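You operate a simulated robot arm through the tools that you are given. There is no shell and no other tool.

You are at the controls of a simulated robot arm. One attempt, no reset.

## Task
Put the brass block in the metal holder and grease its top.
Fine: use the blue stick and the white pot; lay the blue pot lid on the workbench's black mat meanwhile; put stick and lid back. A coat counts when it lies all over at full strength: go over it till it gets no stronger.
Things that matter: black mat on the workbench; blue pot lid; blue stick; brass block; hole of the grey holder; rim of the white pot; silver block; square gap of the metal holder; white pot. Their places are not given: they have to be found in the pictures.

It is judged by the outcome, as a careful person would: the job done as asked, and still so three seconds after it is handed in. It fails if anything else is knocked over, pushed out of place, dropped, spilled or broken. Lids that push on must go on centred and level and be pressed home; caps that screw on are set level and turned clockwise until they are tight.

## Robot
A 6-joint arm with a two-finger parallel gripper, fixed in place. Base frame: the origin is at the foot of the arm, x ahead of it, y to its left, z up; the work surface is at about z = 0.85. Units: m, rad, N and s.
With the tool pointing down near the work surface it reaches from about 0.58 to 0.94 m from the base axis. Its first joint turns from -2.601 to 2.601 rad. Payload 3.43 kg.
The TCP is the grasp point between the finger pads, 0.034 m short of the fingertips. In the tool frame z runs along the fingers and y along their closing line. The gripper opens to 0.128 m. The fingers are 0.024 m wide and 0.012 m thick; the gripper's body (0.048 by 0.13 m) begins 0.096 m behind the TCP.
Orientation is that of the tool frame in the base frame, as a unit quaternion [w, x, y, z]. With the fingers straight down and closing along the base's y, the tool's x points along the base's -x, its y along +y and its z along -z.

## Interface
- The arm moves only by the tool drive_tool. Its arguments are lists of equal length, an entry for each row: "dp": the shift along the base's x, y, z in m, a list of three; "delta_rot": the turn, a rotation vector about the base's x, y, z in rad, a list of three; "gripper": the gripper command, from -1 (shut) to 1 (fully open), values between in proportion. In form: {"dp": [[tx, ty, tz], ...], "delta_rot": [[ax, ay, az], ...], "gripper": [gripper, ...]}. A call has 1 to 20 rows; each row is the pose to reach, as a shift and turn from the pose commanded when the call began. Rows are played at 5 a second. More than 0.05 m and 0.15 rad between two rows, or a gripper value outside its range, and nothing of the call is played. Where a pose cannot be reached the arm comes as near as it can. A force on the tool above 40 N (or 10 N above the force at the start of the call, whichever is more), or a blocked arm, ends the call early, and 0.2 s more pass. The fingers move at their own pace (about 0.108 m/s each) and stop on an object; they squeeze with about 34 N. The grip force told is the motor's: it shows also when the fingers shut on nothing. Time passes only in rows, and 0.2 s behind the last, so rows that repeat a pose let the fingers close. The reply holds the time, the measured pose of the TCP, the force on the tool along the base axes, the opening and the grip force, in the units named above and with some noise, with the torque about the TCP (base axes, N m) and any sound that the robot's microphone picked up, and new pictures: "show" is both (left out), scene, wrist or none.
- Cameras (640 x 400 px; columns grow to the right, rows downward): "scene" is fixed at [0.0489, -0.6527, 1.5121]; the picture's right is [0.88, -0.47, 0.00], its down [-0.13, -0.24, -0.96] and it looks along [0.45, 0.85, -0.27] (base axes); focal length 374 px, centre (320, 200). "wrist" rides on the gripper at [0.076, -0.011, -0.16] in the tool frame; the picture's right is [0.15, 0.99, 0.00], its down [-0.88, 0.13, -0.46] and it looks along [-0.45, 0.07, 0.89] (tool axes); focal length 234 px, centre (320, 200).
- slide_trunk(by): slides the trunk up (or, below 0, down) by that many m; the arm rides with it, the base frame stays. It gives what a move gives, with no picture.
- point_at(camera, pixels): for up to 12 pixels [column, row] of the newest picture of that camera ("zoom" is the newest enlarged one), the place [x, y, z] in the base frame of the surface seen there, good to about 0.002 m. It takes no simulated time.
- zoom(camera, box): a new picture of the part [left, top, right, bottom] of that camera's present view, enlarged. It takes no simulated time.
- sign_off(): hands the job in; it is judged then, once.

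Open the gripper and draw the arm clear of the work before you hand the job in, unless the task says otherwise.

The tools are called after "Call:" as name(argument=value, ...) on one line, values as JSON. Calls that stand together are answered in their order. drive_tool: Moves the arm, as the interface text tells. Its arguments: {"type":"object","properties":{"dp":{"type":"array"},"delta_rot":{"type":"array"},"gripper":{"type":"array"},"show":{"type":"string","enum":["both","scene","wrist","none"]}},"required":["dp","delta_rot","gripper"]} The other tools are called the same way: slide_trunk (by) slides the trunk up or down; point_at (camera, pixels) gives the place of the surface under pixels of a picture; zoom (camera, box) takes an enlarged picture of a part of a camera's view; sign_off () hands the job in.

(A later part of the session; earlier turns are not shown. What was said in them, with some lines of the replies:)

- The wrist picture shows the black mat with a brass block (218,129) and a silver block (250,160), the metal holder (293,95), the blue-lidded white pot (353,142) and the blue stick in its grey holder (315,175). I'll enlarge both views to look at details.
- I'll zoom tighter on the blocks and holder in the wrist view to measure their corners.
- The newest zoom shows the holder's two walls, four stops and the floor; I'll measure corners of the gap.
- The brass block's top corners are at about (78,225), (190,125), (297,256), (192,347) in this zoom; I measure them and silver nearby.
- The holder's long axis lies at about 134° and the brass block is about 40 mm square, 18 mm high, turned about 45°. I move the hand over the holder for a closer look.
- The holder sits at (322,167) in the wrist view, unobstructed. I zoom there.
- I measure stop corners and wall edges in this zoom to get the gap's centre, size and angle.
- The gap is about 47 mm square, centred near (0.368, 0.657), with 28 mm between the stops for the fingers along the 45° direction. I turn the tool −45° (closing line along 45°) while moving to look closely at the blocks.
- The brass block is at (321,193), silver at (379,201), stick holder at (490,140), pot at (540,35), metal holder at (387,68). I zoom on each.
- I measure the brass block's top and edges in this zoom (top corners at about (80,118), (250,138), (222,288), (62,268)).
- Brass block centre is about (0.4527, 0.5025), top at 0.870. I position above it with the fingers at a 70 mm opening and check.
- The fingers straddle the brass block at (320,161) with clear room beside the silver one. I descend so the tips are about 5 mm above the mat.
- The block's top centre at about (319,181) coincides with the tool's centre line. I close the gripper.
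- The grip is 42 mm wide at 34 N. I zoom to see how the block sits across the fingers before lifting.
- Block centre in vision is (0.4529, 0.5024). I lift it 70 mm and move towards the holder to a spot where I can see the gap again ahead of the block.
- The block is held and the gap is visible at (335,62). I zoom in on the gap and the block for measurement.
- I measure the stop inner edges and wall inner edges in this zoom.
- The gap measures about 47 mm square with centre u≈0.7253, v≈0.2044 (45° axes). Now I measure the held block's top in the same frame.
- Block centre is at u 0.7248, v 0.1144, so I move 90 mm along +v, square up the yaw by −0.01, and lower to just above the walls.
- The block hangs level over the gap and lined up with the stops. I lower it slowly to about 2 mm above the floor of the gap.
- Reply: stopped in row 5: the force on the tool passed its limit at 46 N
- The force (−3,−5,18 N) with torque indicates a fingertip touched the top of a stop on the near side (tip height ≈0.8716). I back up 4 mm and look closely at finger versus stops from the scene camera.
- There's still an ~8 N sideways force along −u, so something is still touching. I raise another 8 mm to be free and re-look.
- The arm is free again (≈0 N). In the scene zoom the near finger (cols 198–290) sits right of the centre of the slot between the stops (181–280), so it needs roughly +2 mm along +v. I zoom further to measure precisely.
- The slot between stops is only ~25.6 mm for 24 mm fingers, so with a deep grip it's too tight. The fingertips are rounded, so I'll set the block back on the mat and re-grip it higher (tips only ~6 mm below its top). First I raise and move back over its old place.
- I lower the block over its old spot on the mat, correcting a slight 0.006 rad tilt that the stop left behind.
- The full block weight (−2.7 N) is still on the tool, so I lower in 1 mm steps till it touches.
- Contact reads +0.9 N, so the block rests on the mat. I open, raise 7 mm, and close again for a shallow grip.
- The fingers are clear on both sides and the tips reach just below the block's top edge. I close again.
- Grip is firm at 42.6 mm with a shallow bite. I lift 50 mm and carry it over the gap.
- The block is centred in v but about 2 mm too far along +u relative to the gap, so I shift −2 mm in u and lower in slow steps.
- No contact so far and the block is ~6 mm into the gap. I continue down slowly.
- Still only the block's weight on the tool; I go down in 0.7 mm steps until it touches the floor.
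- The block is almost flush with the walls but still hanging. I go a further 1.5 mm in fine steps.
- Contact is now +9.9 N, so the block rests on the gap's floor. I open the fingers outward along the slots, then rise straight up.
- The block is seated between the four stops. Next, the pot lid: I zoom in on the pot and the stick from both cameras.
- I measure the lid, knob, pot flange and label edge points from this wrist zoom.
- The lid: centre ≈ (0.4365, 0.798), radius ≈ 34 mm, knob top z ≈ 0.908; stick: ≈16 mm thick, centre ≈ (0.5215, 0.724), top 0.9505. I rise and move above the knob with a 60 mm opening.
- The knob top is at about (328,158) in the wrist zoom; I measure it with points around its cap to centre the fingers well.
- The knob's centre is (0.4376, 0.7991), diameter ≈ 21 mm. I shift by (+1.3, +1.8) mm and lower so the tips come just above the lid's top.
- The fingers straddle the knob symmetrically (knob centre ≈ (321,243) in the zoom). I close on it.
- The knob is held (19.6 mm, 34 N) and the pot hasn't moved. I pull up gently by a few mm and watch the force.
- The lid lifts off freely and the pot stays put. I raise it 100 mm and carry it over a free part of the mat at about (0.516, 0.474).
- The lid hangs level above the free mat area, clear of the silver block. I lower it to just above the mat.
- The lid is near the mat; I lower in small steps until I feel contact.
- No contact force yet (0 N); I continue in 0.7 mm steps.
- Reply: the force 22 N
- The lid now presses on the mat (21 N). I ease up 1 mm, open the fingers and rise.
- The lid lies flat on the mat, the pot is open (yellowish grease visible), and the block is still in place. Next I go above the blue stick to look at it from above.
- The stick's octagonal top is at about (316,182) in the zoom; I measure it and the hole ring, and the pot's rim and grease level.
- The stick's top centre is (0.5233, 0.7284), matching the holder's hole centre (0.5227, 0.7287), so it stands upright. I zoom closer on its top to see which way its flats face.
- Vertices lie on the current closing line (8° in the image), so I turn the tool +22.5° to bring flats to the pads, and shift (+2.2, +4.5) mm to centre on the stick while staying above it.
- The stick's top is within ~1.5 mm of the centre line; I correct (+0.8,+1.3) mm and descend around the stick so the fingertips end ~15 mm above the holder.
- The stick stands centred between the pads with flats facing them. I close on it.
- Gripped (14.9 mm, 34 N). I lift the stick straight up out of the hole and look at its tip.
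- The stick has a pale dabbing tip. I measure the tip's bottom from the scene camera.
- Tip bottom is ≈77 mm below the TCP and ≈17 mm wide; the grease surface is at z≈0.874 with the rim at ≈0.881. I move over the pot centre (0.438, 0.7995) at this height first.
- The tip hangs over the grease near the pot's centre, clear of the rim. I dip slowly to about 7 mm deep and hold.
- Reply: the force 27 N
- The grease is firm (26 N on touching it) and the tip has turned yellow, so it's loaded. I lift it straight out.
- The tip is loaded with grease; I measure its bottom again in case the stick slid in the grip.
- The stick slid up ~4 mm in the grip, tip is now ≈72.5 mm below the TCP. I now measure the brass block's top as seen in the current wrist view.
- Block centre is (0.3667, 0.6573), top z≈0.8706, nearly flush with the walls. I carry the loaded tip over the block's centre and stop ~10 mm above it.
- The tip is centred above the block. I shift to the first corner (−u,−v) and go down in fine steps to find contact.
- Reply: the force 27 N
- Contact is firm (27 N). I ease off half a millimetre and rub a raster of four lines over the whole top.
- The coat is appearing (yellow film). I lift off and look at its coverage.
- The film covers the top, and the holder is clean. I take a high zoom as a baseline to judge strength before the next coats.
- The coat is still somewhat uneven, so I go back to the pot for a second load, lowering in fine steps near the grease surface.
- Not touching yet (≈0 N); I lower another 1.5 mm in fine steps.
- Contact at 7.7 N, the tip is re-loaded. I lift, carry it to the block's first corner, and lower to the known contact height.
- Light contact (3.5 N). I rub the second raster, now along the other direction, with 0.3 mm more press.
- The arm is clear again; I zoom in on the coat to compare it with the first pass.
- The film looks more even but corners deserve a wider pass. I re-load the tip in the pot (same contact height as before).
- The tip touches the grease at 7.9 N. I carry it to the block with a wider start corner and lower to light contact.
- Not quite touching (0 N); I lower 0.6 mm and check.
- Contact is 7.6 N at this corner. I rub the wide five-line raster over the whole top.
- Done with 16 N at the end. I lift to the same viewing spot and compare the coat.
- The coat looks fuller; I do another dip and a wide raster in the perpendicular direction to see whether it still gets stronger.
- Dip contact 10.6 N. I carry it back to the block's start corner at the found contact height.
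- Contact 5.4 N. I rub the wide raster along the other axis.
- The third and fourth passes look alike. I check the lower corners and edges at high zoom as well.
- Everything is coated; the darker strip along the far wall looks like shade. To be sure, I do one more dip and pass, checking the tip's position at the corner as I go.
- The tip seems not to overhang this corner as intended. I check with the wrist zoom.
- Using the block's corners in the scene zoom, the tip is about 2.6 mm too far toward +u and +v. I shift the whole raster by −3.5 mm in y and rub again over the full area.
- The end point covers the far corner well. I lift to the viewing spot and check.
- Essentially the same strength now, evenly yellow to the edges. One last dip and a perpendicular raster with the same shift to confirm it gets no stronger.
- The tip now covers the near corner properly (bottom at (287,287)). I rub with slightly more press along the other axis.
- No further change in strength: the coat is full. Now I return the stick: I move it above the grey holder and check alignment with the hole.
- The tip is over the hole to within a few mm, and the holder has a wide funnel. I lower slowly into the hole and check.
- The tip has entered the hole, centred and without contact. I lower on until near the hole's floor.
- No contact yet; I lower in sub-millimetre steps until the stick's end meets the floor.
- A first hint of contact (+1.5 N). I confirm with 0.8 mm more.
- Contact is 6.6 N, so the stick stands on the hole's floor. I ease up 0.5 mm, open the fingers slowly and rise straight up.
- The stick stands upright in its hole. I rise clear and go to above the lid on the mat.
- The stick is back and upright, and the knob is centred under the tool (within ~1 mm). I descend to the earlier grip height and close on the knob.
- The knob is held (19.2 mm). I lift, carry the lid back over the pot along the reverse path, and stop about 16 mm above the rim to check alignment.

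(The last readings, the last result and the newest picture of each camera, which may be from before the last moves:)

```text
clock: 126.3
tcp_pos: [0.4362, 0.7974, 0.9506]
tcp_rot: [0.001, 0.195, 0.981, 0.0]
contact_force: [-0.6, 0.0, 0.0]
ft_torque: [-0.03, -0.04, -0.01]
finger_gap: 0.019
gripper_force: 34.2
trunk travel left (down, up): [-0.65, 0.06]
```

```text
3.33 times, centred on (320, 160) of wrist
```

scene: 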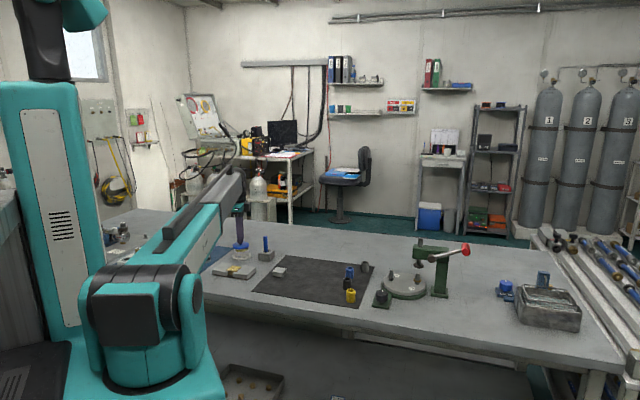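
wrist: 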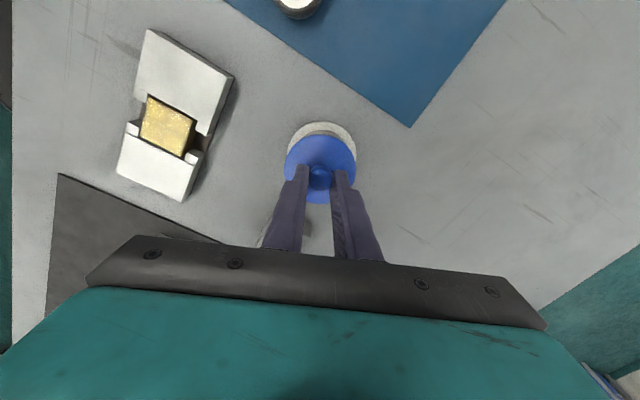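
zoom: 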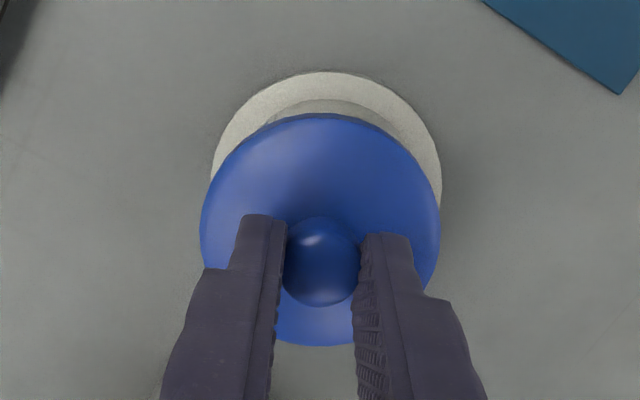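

Comparing lid and pot outlines in both views, the lid needs to move about (+2.6, +1.7) mm to be centred. I apply that and recheck, staying above the rim.

Call:
drive_tool(dp=[[0.0013, 0.0009, 0], [0.0026, 0.0017, 0], [0.0026, 0.0017, -0.008], [0.0026, 0.0017, -0.012], [0.0026, 0.0017, -0.012]], delta_rot=[[0, 0, 0], [0, 0, 0], [0, 0, 0], [0, 0, 0], [0, 0, 0]], gripper=[-1, -1, -1, -1, -1], show="wrist")

Call:
zoom(camera="scene", box=[222, 235, 262, 265])

Call:
zoom(camera="wrist", box=[270, 100, 370, 220])

```text
clock: 127.5
tcp_pos: [0.4384, 0.7995, 0.9382]
tcp_rot: [0.0, 0.195, 0.981, -0.001]
contact_force: [-0.8, -0.8, 0.0]
ft_torque: [0.02, 0.01, -0.03]
finger_gap: 0.0201
gripper_force: 34.0
trunk travel left (down, up): [-0.65, 0.06]
```

wrist: 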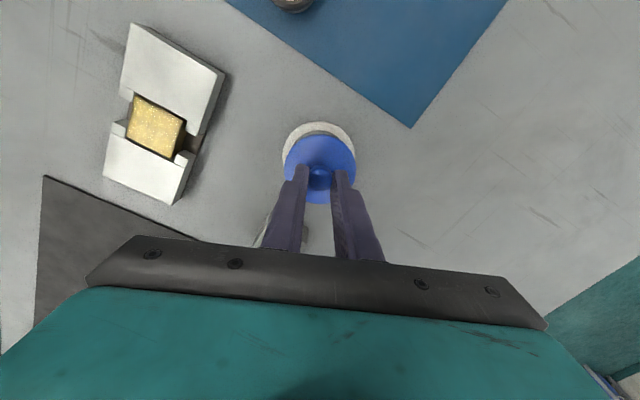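

```text
13.33 times, centred on (242, 250) of scene
```

zoom: 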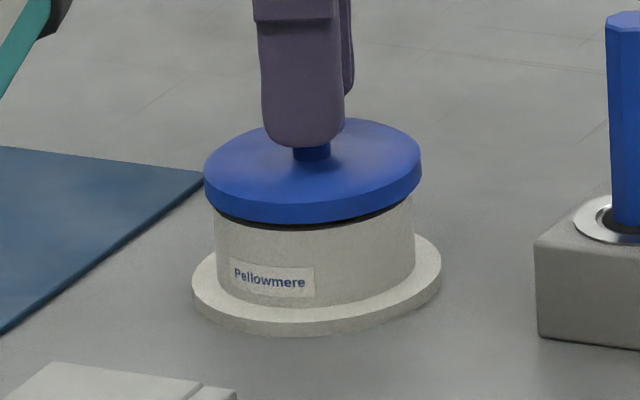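

```text
3.33 times, centred on (320, 160) of wrist
```

zoom: 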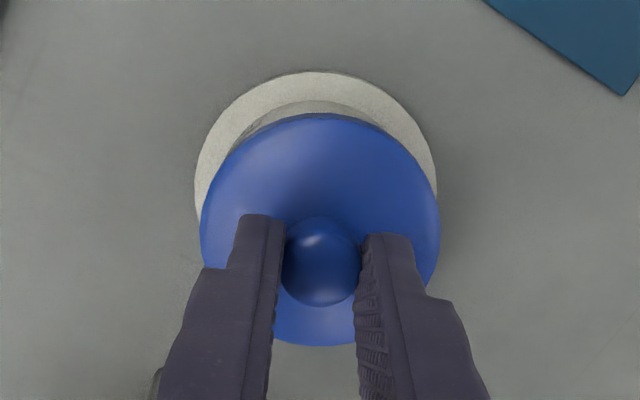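

The lid now sits centred over the pot to within about 1 mm in both views. I nudge (−0.2, −0.6) mm and lower slowly to where it should begin to engage.

Call:
drive_tool(dp=[[-0.0002, -0.0006, 0], [-0.0002, -0.0006, -0.002], [-0.0002, -0.0006, -0.004], [-0.0002, -0.0006, -0.005], [-0.0002, -0.0006, -0.005]], delta_rot=[[0, 0, 0], [0, 0, 0], [0, 0, 0], [0, 0, 0], [0, 0, 0]], gripper=[-1, -1, -1, -1, -1], show="none")

Call:
zoom(camera="scene", box=[222, 235, 262, 265])

```text
clock: 128.8
tcp_pos: [0.4397, 0.8007, 0.9372]
tcp_rot: [0.001, 0.194, 0.981, 0.001]
contact_force: [0.6, 1.5, 6.7]
ft_torque: [-0.03, 0.1, -0.03]
finger_gap: 0.0198
gripper_force: 34.0
trunk travel left (down, up): [-0.65, 0.06]
```

```text
13.33 times, centred on (242, 250) of scene
```

zoom: 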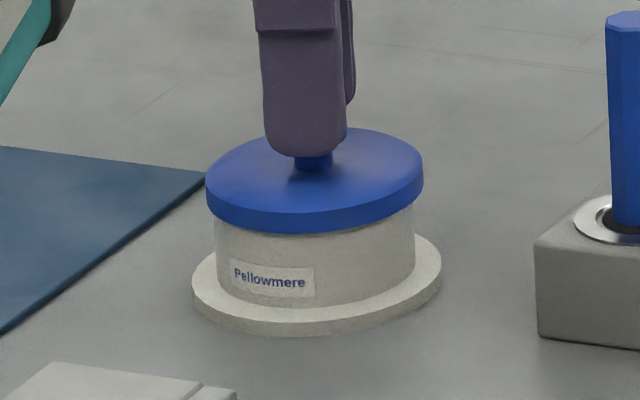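

Contact at 6.7 N about 4–5 mm above the seat; the torque puts it on the −x,−y side, and the scene view shows the lid ~1.2 mm too far right (+x). I raise 2 mm, shift −1.2 mm in x, and try again.

Call:
drive_tool(dp=[[0, 0, 0.002], [-0.0012, 0.0, 0.002], [-0.0012, 0.0, 0.001], [-0.0012, 0.0, 0.0], [-0.0012, 0.0, -0.0005], [-0.0012, 0.0, -0.0005]], delta_rot=[[0, 0, 0], [0, 0, 0], [0, 0, 0], [0, 0, 0], [0, 0, 0], [0, 0, 0]], gripper=[-1, -1, -1, -1, -1, -1], show="wrist")

Call:
zoom(camera="scene", box=[222, 235, 262, 265])

Call:
zoom(camera="wrist", box=[270, 100, 370, 220])

```text
clock: 130.2
tcp_pos: [0.4392, 0.7997, 0.9337]
tcp_rot: [-0.001, 0.194, 0.981, 0.0]
contact_force: [-1.1, 0.0, -0.4]
ft_torque: [-0.04, 0.06, 0.0]
finger_gap: 0.02
gripper_force: 34.0
trunk travel left (down, up): [-0.65, 0.06]
```

wrist: 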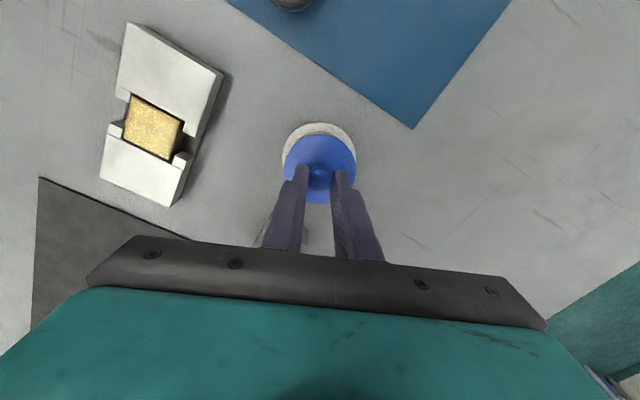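

```text
13.33 times, centred on (242, 250) of scene
```

zoom: 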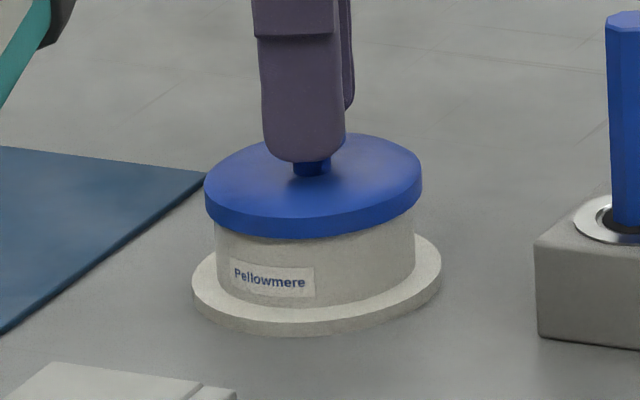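

```text
3.33 times, centred on (320, 160) of wrist
```

zoom: 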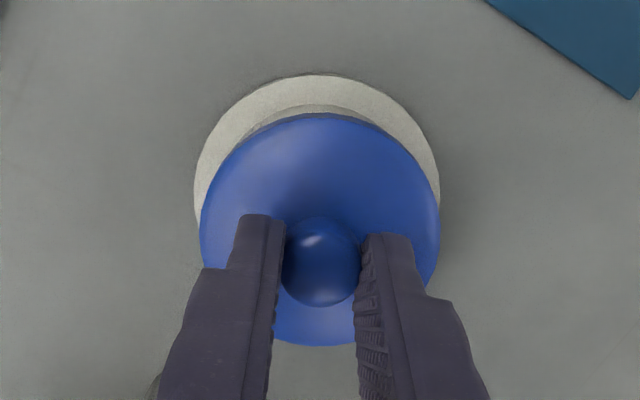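

No contact now and the lid sits lower than before — it has started over the rim. I lower on in small steps.

Call:
drive_tool(dp=[[0, 0, -0.0008], [0, 0, -0.0016], [0, 0, -0.0024], [0, 0, -0.0024]], delta_rot=[[0, 0, 0], [0, 0, 0], [0, 0, 0], [0, 0, 0]], gripper=[-1, -1, -1, -1], show="none")

Call:
zoom(camera="scene", box=[222, 235, 262, 265])

```text
clock: 131.2
tcp_pos: [0.4391, 0.8003, 0.9315]
tcp_rot: [0.001, 0.194, 0.981, 0.0]
contact_force: [0.6, -0.5, 0.1]
ft_torque: [-0.03, 0.02, 0.0]
finger_gap: 0.02
gripper_force: 34.3
trunk travel left (down, up): [-0.65, 0.06]
```

```text
13.33 times, centred on (242, 250) of scene
```

zoom: 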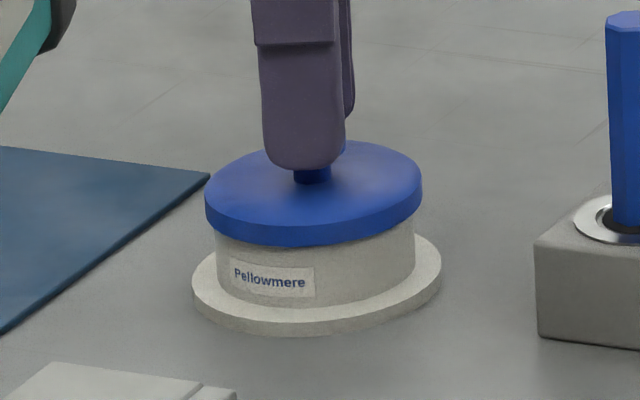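

It goes down freely, about 1 mm from its seat. I continue until it's firmly pressed.

Call:
drive_tool(dp=[[0, 0, -0.0007], [0, 0, -0.0012], [0, 0, -0.0016], [0, 0, -0.0016]], delta_rot=[[0, 0, 0], [0, 0, 0], [0, 0, 0], [0, 0, 0]], gripper=[-1, -1, -1, -1], show="none")

```text
clock: 132.2
tcp_pos: [0.4391, 0.8, 0.9309]
tcp_rot: [-0.001, 0.195, 0.981, 0.001]
contact_force: [0.5, 0.1, 2.0]
ft_torque: [0.0, -0.06, 0.03]
finger_gap: 0.02
gripper_force: 34.6
trunk travel left (down, up): [-0.65, 0.06]
```

Call:
drive_tool(dp=[[0, 0, -0.0004], [0, 0, -0.0008], [0, 0, -0.0008]], delta_rot=[[0, 0, 0], [0, 0, 0], [0, 0, 0]], gripper=[-1, -1, -1], show="none")

Call:
zoom(camera="scene", box=[222, 235, 262, 265])

```text
clock: 132.9
tcp_pos: [0.4376, 0.7998, 0.9301]
tcp_rot: [0.0, 0.195, 0.981, 0.0]
contact_force: [1.6, 2.0, 7.6]
ft_torque: [0.04, -0.05, -0.03]
finger_gap: 0.0199
gripper_force: 34.2
trunk travel left (down, up): [-0.65, 0.06]
```

```text
13.33 times, centred on (242, 250) of scene
```

zoom: 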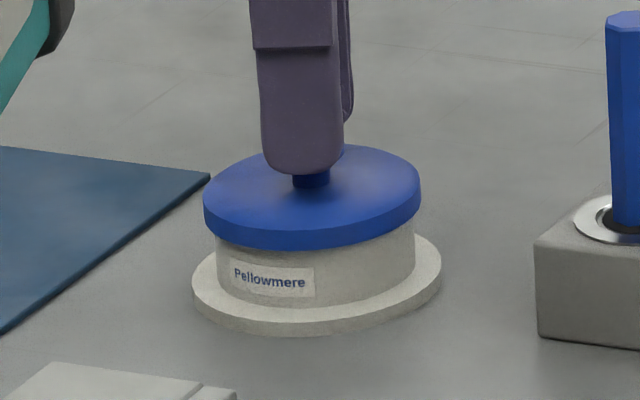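

The lid is back at its original height relative to the pot (front edge at row 250, centre offset as before). I press a bit harder to be sure it's home.

Call:
drive_tool(dp=[[0, 0, -0.0005], [0, 0, -0.001], [0, 0, -0.0013], [0, 0, -0.0013]], delta_rot=[[0, 0, 0], [0, 0, 0], [0, 0, 0], [0, 0, 0]], gripper=[-1, -1, -1, -1], show="none")

Call:
zoom(camera="scene", box=[222, 235, 262, 265])

```text
clock: 133.9
tcp_pos: [0.4376, 0.7997, 0.9297]
tcp_rot: [0.0, 0.194, 0.981, 0.002]
contact_force: [1.9, 6.3, 22.8]
ft_torque: [0.21, -0.04, -0.06]
finger_gap: 0.0199
gripper_force: 33.8
trunk travel left (down, up): [-0.65, 0.06]
```

```text
13.33 times, centred on (242, 250) of scene
```

zoom: 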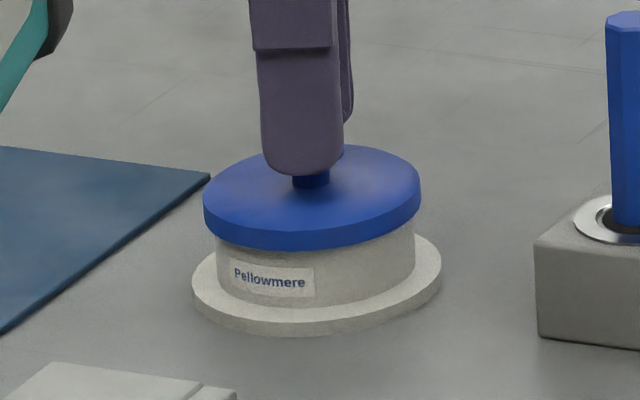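

The lid is level and takes 23 N without moving further, so it's home. I ease off, open the fingers, and rise straight up.

Call:
drive_tool(dp=[[0, 0, 0.0012], [0, 0, 0.0012], [0, 0, 0.0012], [0, 0, 0.0012], [0, 0, 0.03], [0, 0, 0.07], [0, 0, 0.1], [0, 0, 0.1]], delta_rot=[[0, 0, 0], [0, 0, 0], [0, 0, 0], [0, 0, 0], [0, 0, 0], [0, 0, 0], [0, 0, 0], [0, 0, 0]], gripper=[-1, -0.5, -0.3, -0.2, -0.2, -0.2, -0.2, -0.2])

Call:
zoom(camera="scene", box=[222, 235, 262, 265])

Call:
zoom(camera="wrist", box=[270, 80, 370, 200])

```text
clock: 135.8
tcp_pos: [0.4385, 0.8002, 1.0285]
tcp_rot: [0.0, 0.194, 0.981, 0.0]
contact_force: [0.3, -0.1, 0.3]
ft_torque: [0.03, -0.02, 0.02]
finger_gap: 0.0513
gripper_force: 0.0
trunk travel left (down, up): [-0.65, 0.06]
```

scene: 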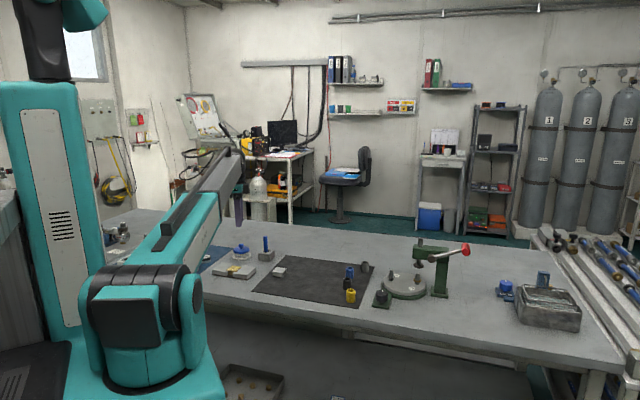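
wrist: 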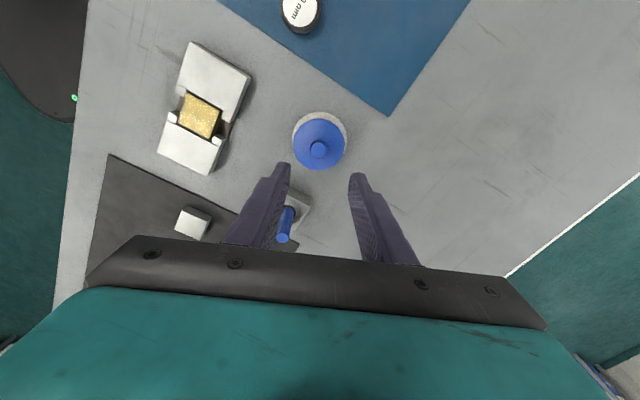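

```text
13.33 times, centred on (242, 250) of scene
```

zoom: 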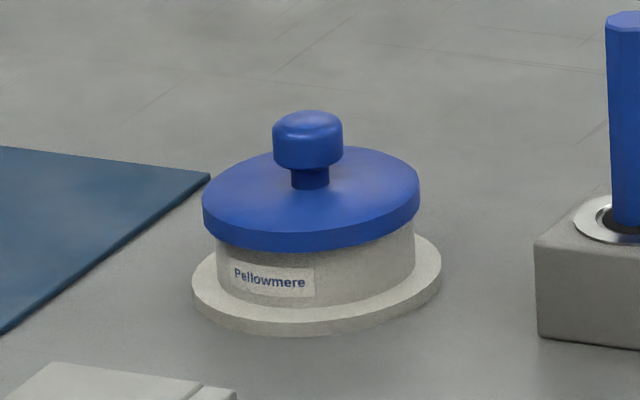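

```text
3.33 times, centred on (320, 140) of wrist
```

zoom: 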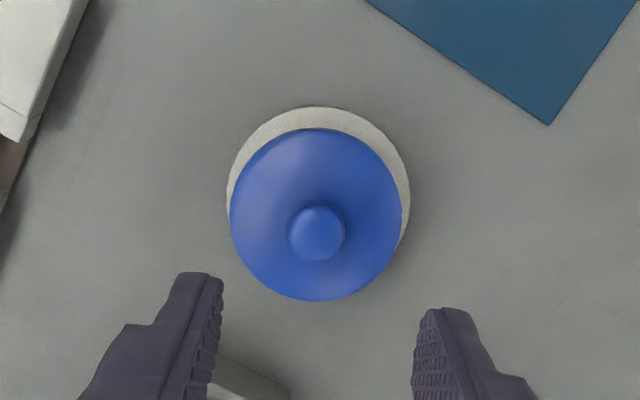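

The lid sits level and centred as at the start. With the arm clear, I take final looks at the coat, the stick and the surroundings.

Call:
zoom(camera="wrist", box=[165, 80, 235, 150])

Call:
zoom(camera="scene", box=[205, 225, 325, 300])

Call:
zoom(camera="wrist", box=[180, 98, 220, 132])

```text
5.71 times, centred on (200, 115) of wrist
```

zoom: 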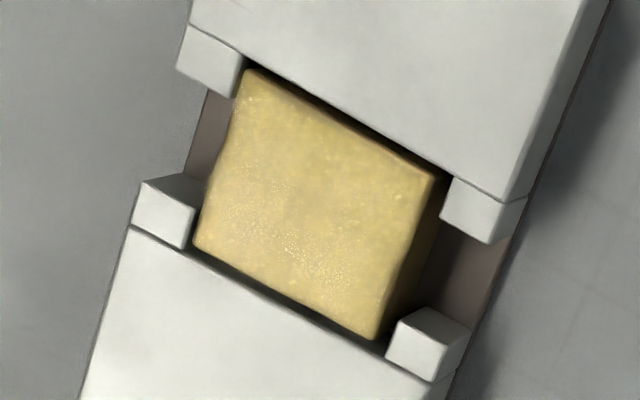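

```text
5.33 times, centred on (265, 262) of scene
```

zoom: 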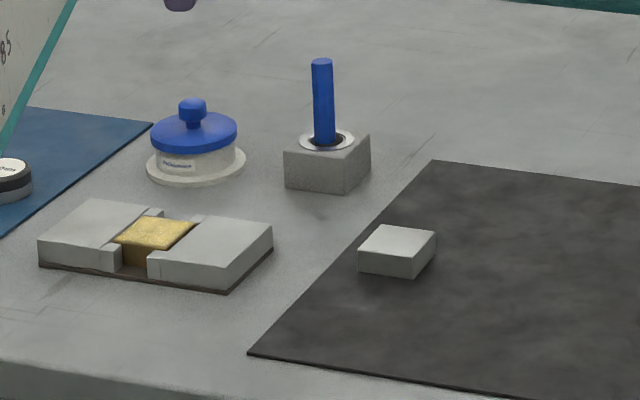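

```text
11.76 times, centred on (200, 115) of wrist
```

zoom: 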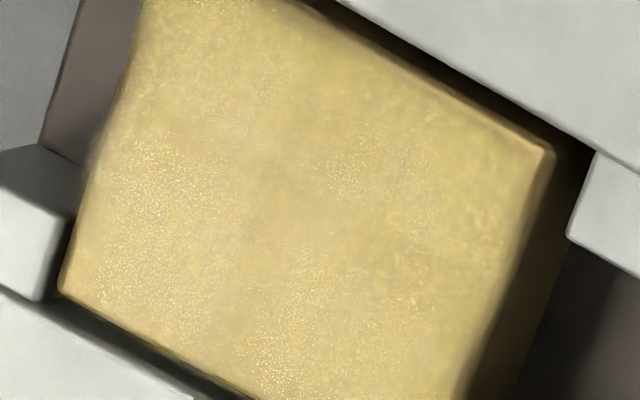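

All objects are where they began and the coat looks even. I check the near (−u,−v) edges of the coat at the highest zoom before finishing.

Call:
zoom(camera="wrist", box=[176, 108, 204, 126])

Call:
zoom(camera="wrist", box=[190, 118, 218, 136])

Call:
zoom(camera="scene", box=[222, 258, 246, 273])

```text
16.00 times, centred on (190, 117) of wrist
```

zoom: 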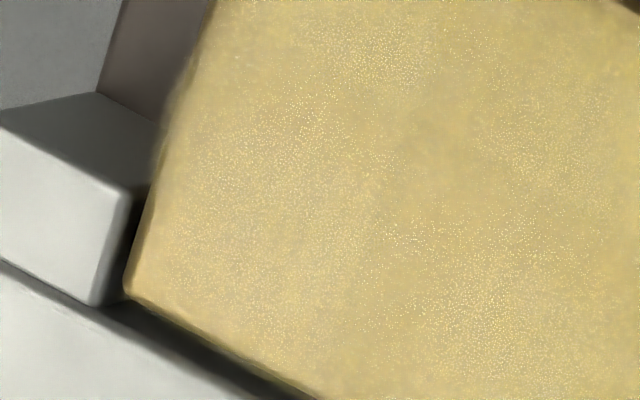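

```text
16.00 times, centred on (204, 127) of wrist
```

zoom: 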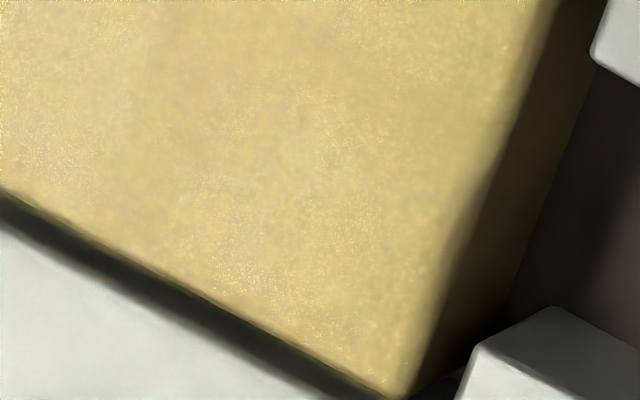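

```text
16.00 times, centred on (234, 266) of scene
```

zoom: 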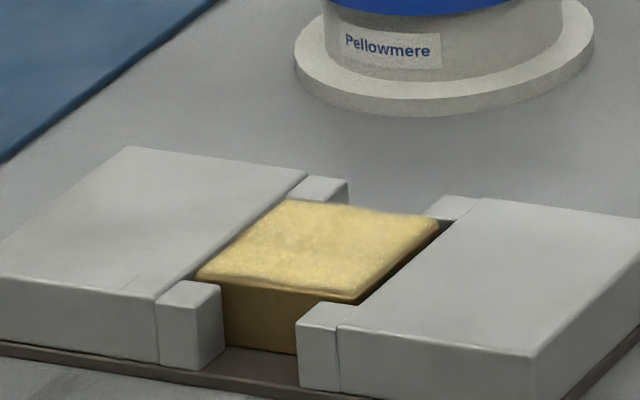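

The coat is uniform right up to the edges. I now open the gripper and draw the arm up and clear.

Call:
drive_tool(dp=[[0, 0, 0.04], [0, 0, 0.08], [0, -0.02, 0.12], [-0.01, -0.04, 0.155], [-0.025, -0.06, 0.19], [-0.038, -0.08, 0.2], [-0.038, -0.08, 0.2]], delta_rot=[[0, 0, 0], [0, 0, 0], [0, 0, 0], [0, 0, 0], [0, 0, 0], [0, 0, 0], [0, 0, 0]], gripper=[-0.2, -0.2, 0, 0.5, 1, 1, 1])

Call:
zoom(camera="scene", box=[195, 225, 385, 315])

```text
clock: 137.3
tcp_pos: [0.4001, 0.7187, 1.2279]
tcp_rot: [0.0, 0.194, 0.981, 0.0]
contact_force: [-1.2, 0.3, -0.5]
ft_torque: [0.01, 0.0, 0.03]
finger_gap: 0.1281
gripper_force: 0.1
out of reach, approached as far as the arm can: row 1, 2
trunk travel left (down, up): [-0.65, 0.06]
```

scene: 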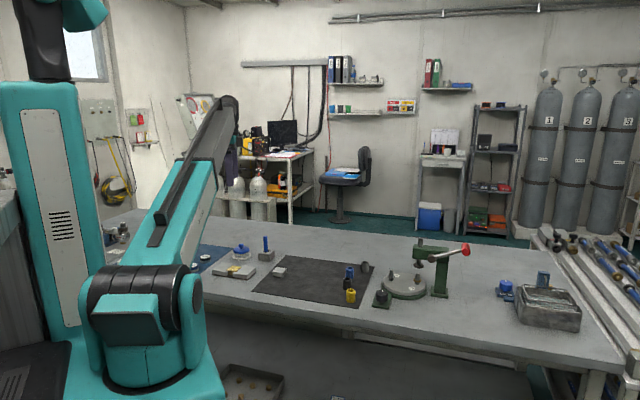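
wrist: 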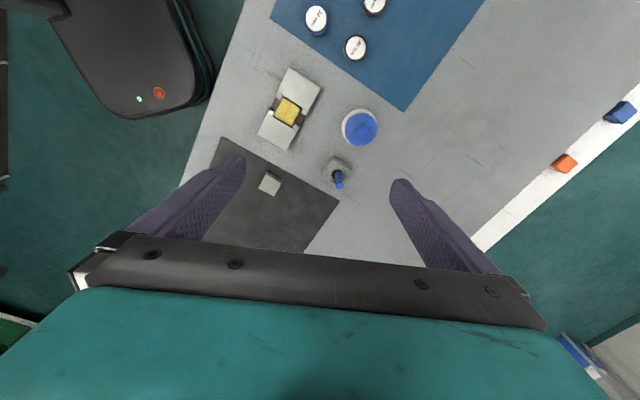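

```text
3.37 times, centred on (290, 270) of scene
```

zoom: 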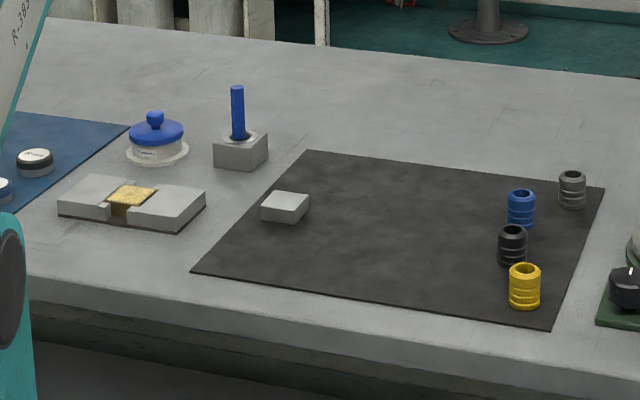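

Final view: the brass block is in the metal holder at (133,195) with its top coated. The stick stands in its holder, the lid is on the pot, the other items are unmoved, and the arm is clear with the gripper open. I hand the job in.

Call:
sign_off()

```text
The job is handed in.
```

The brass block is in the metal holder's gap and its top is greased all over. I've handed the job in.

- **Coat:** I went over the top six times, re-dipping the blue stick before each pass. The last passes made no visible difference. At high zoom the coat looked even right up to the edges.
- **Stick and lid:** The stick is standing in the grey holder's hole. The blue lid sat on the black mat while I worked. It is now back on the white pot, level, centred and pressed down.
- **First try at the block:** One fingertip touched the top of a stop with about 46 N. I set the block back on the mat, gripped it higher and seated it on the second try. The metal holder did not move.
- **Stick in the grip:** It slid up about 4 mm on the first dip. I allowed for that when putting it back.
- **Everything else:** The silver block and the other items nearby are where they started. The arm is clear and the gripper is open.
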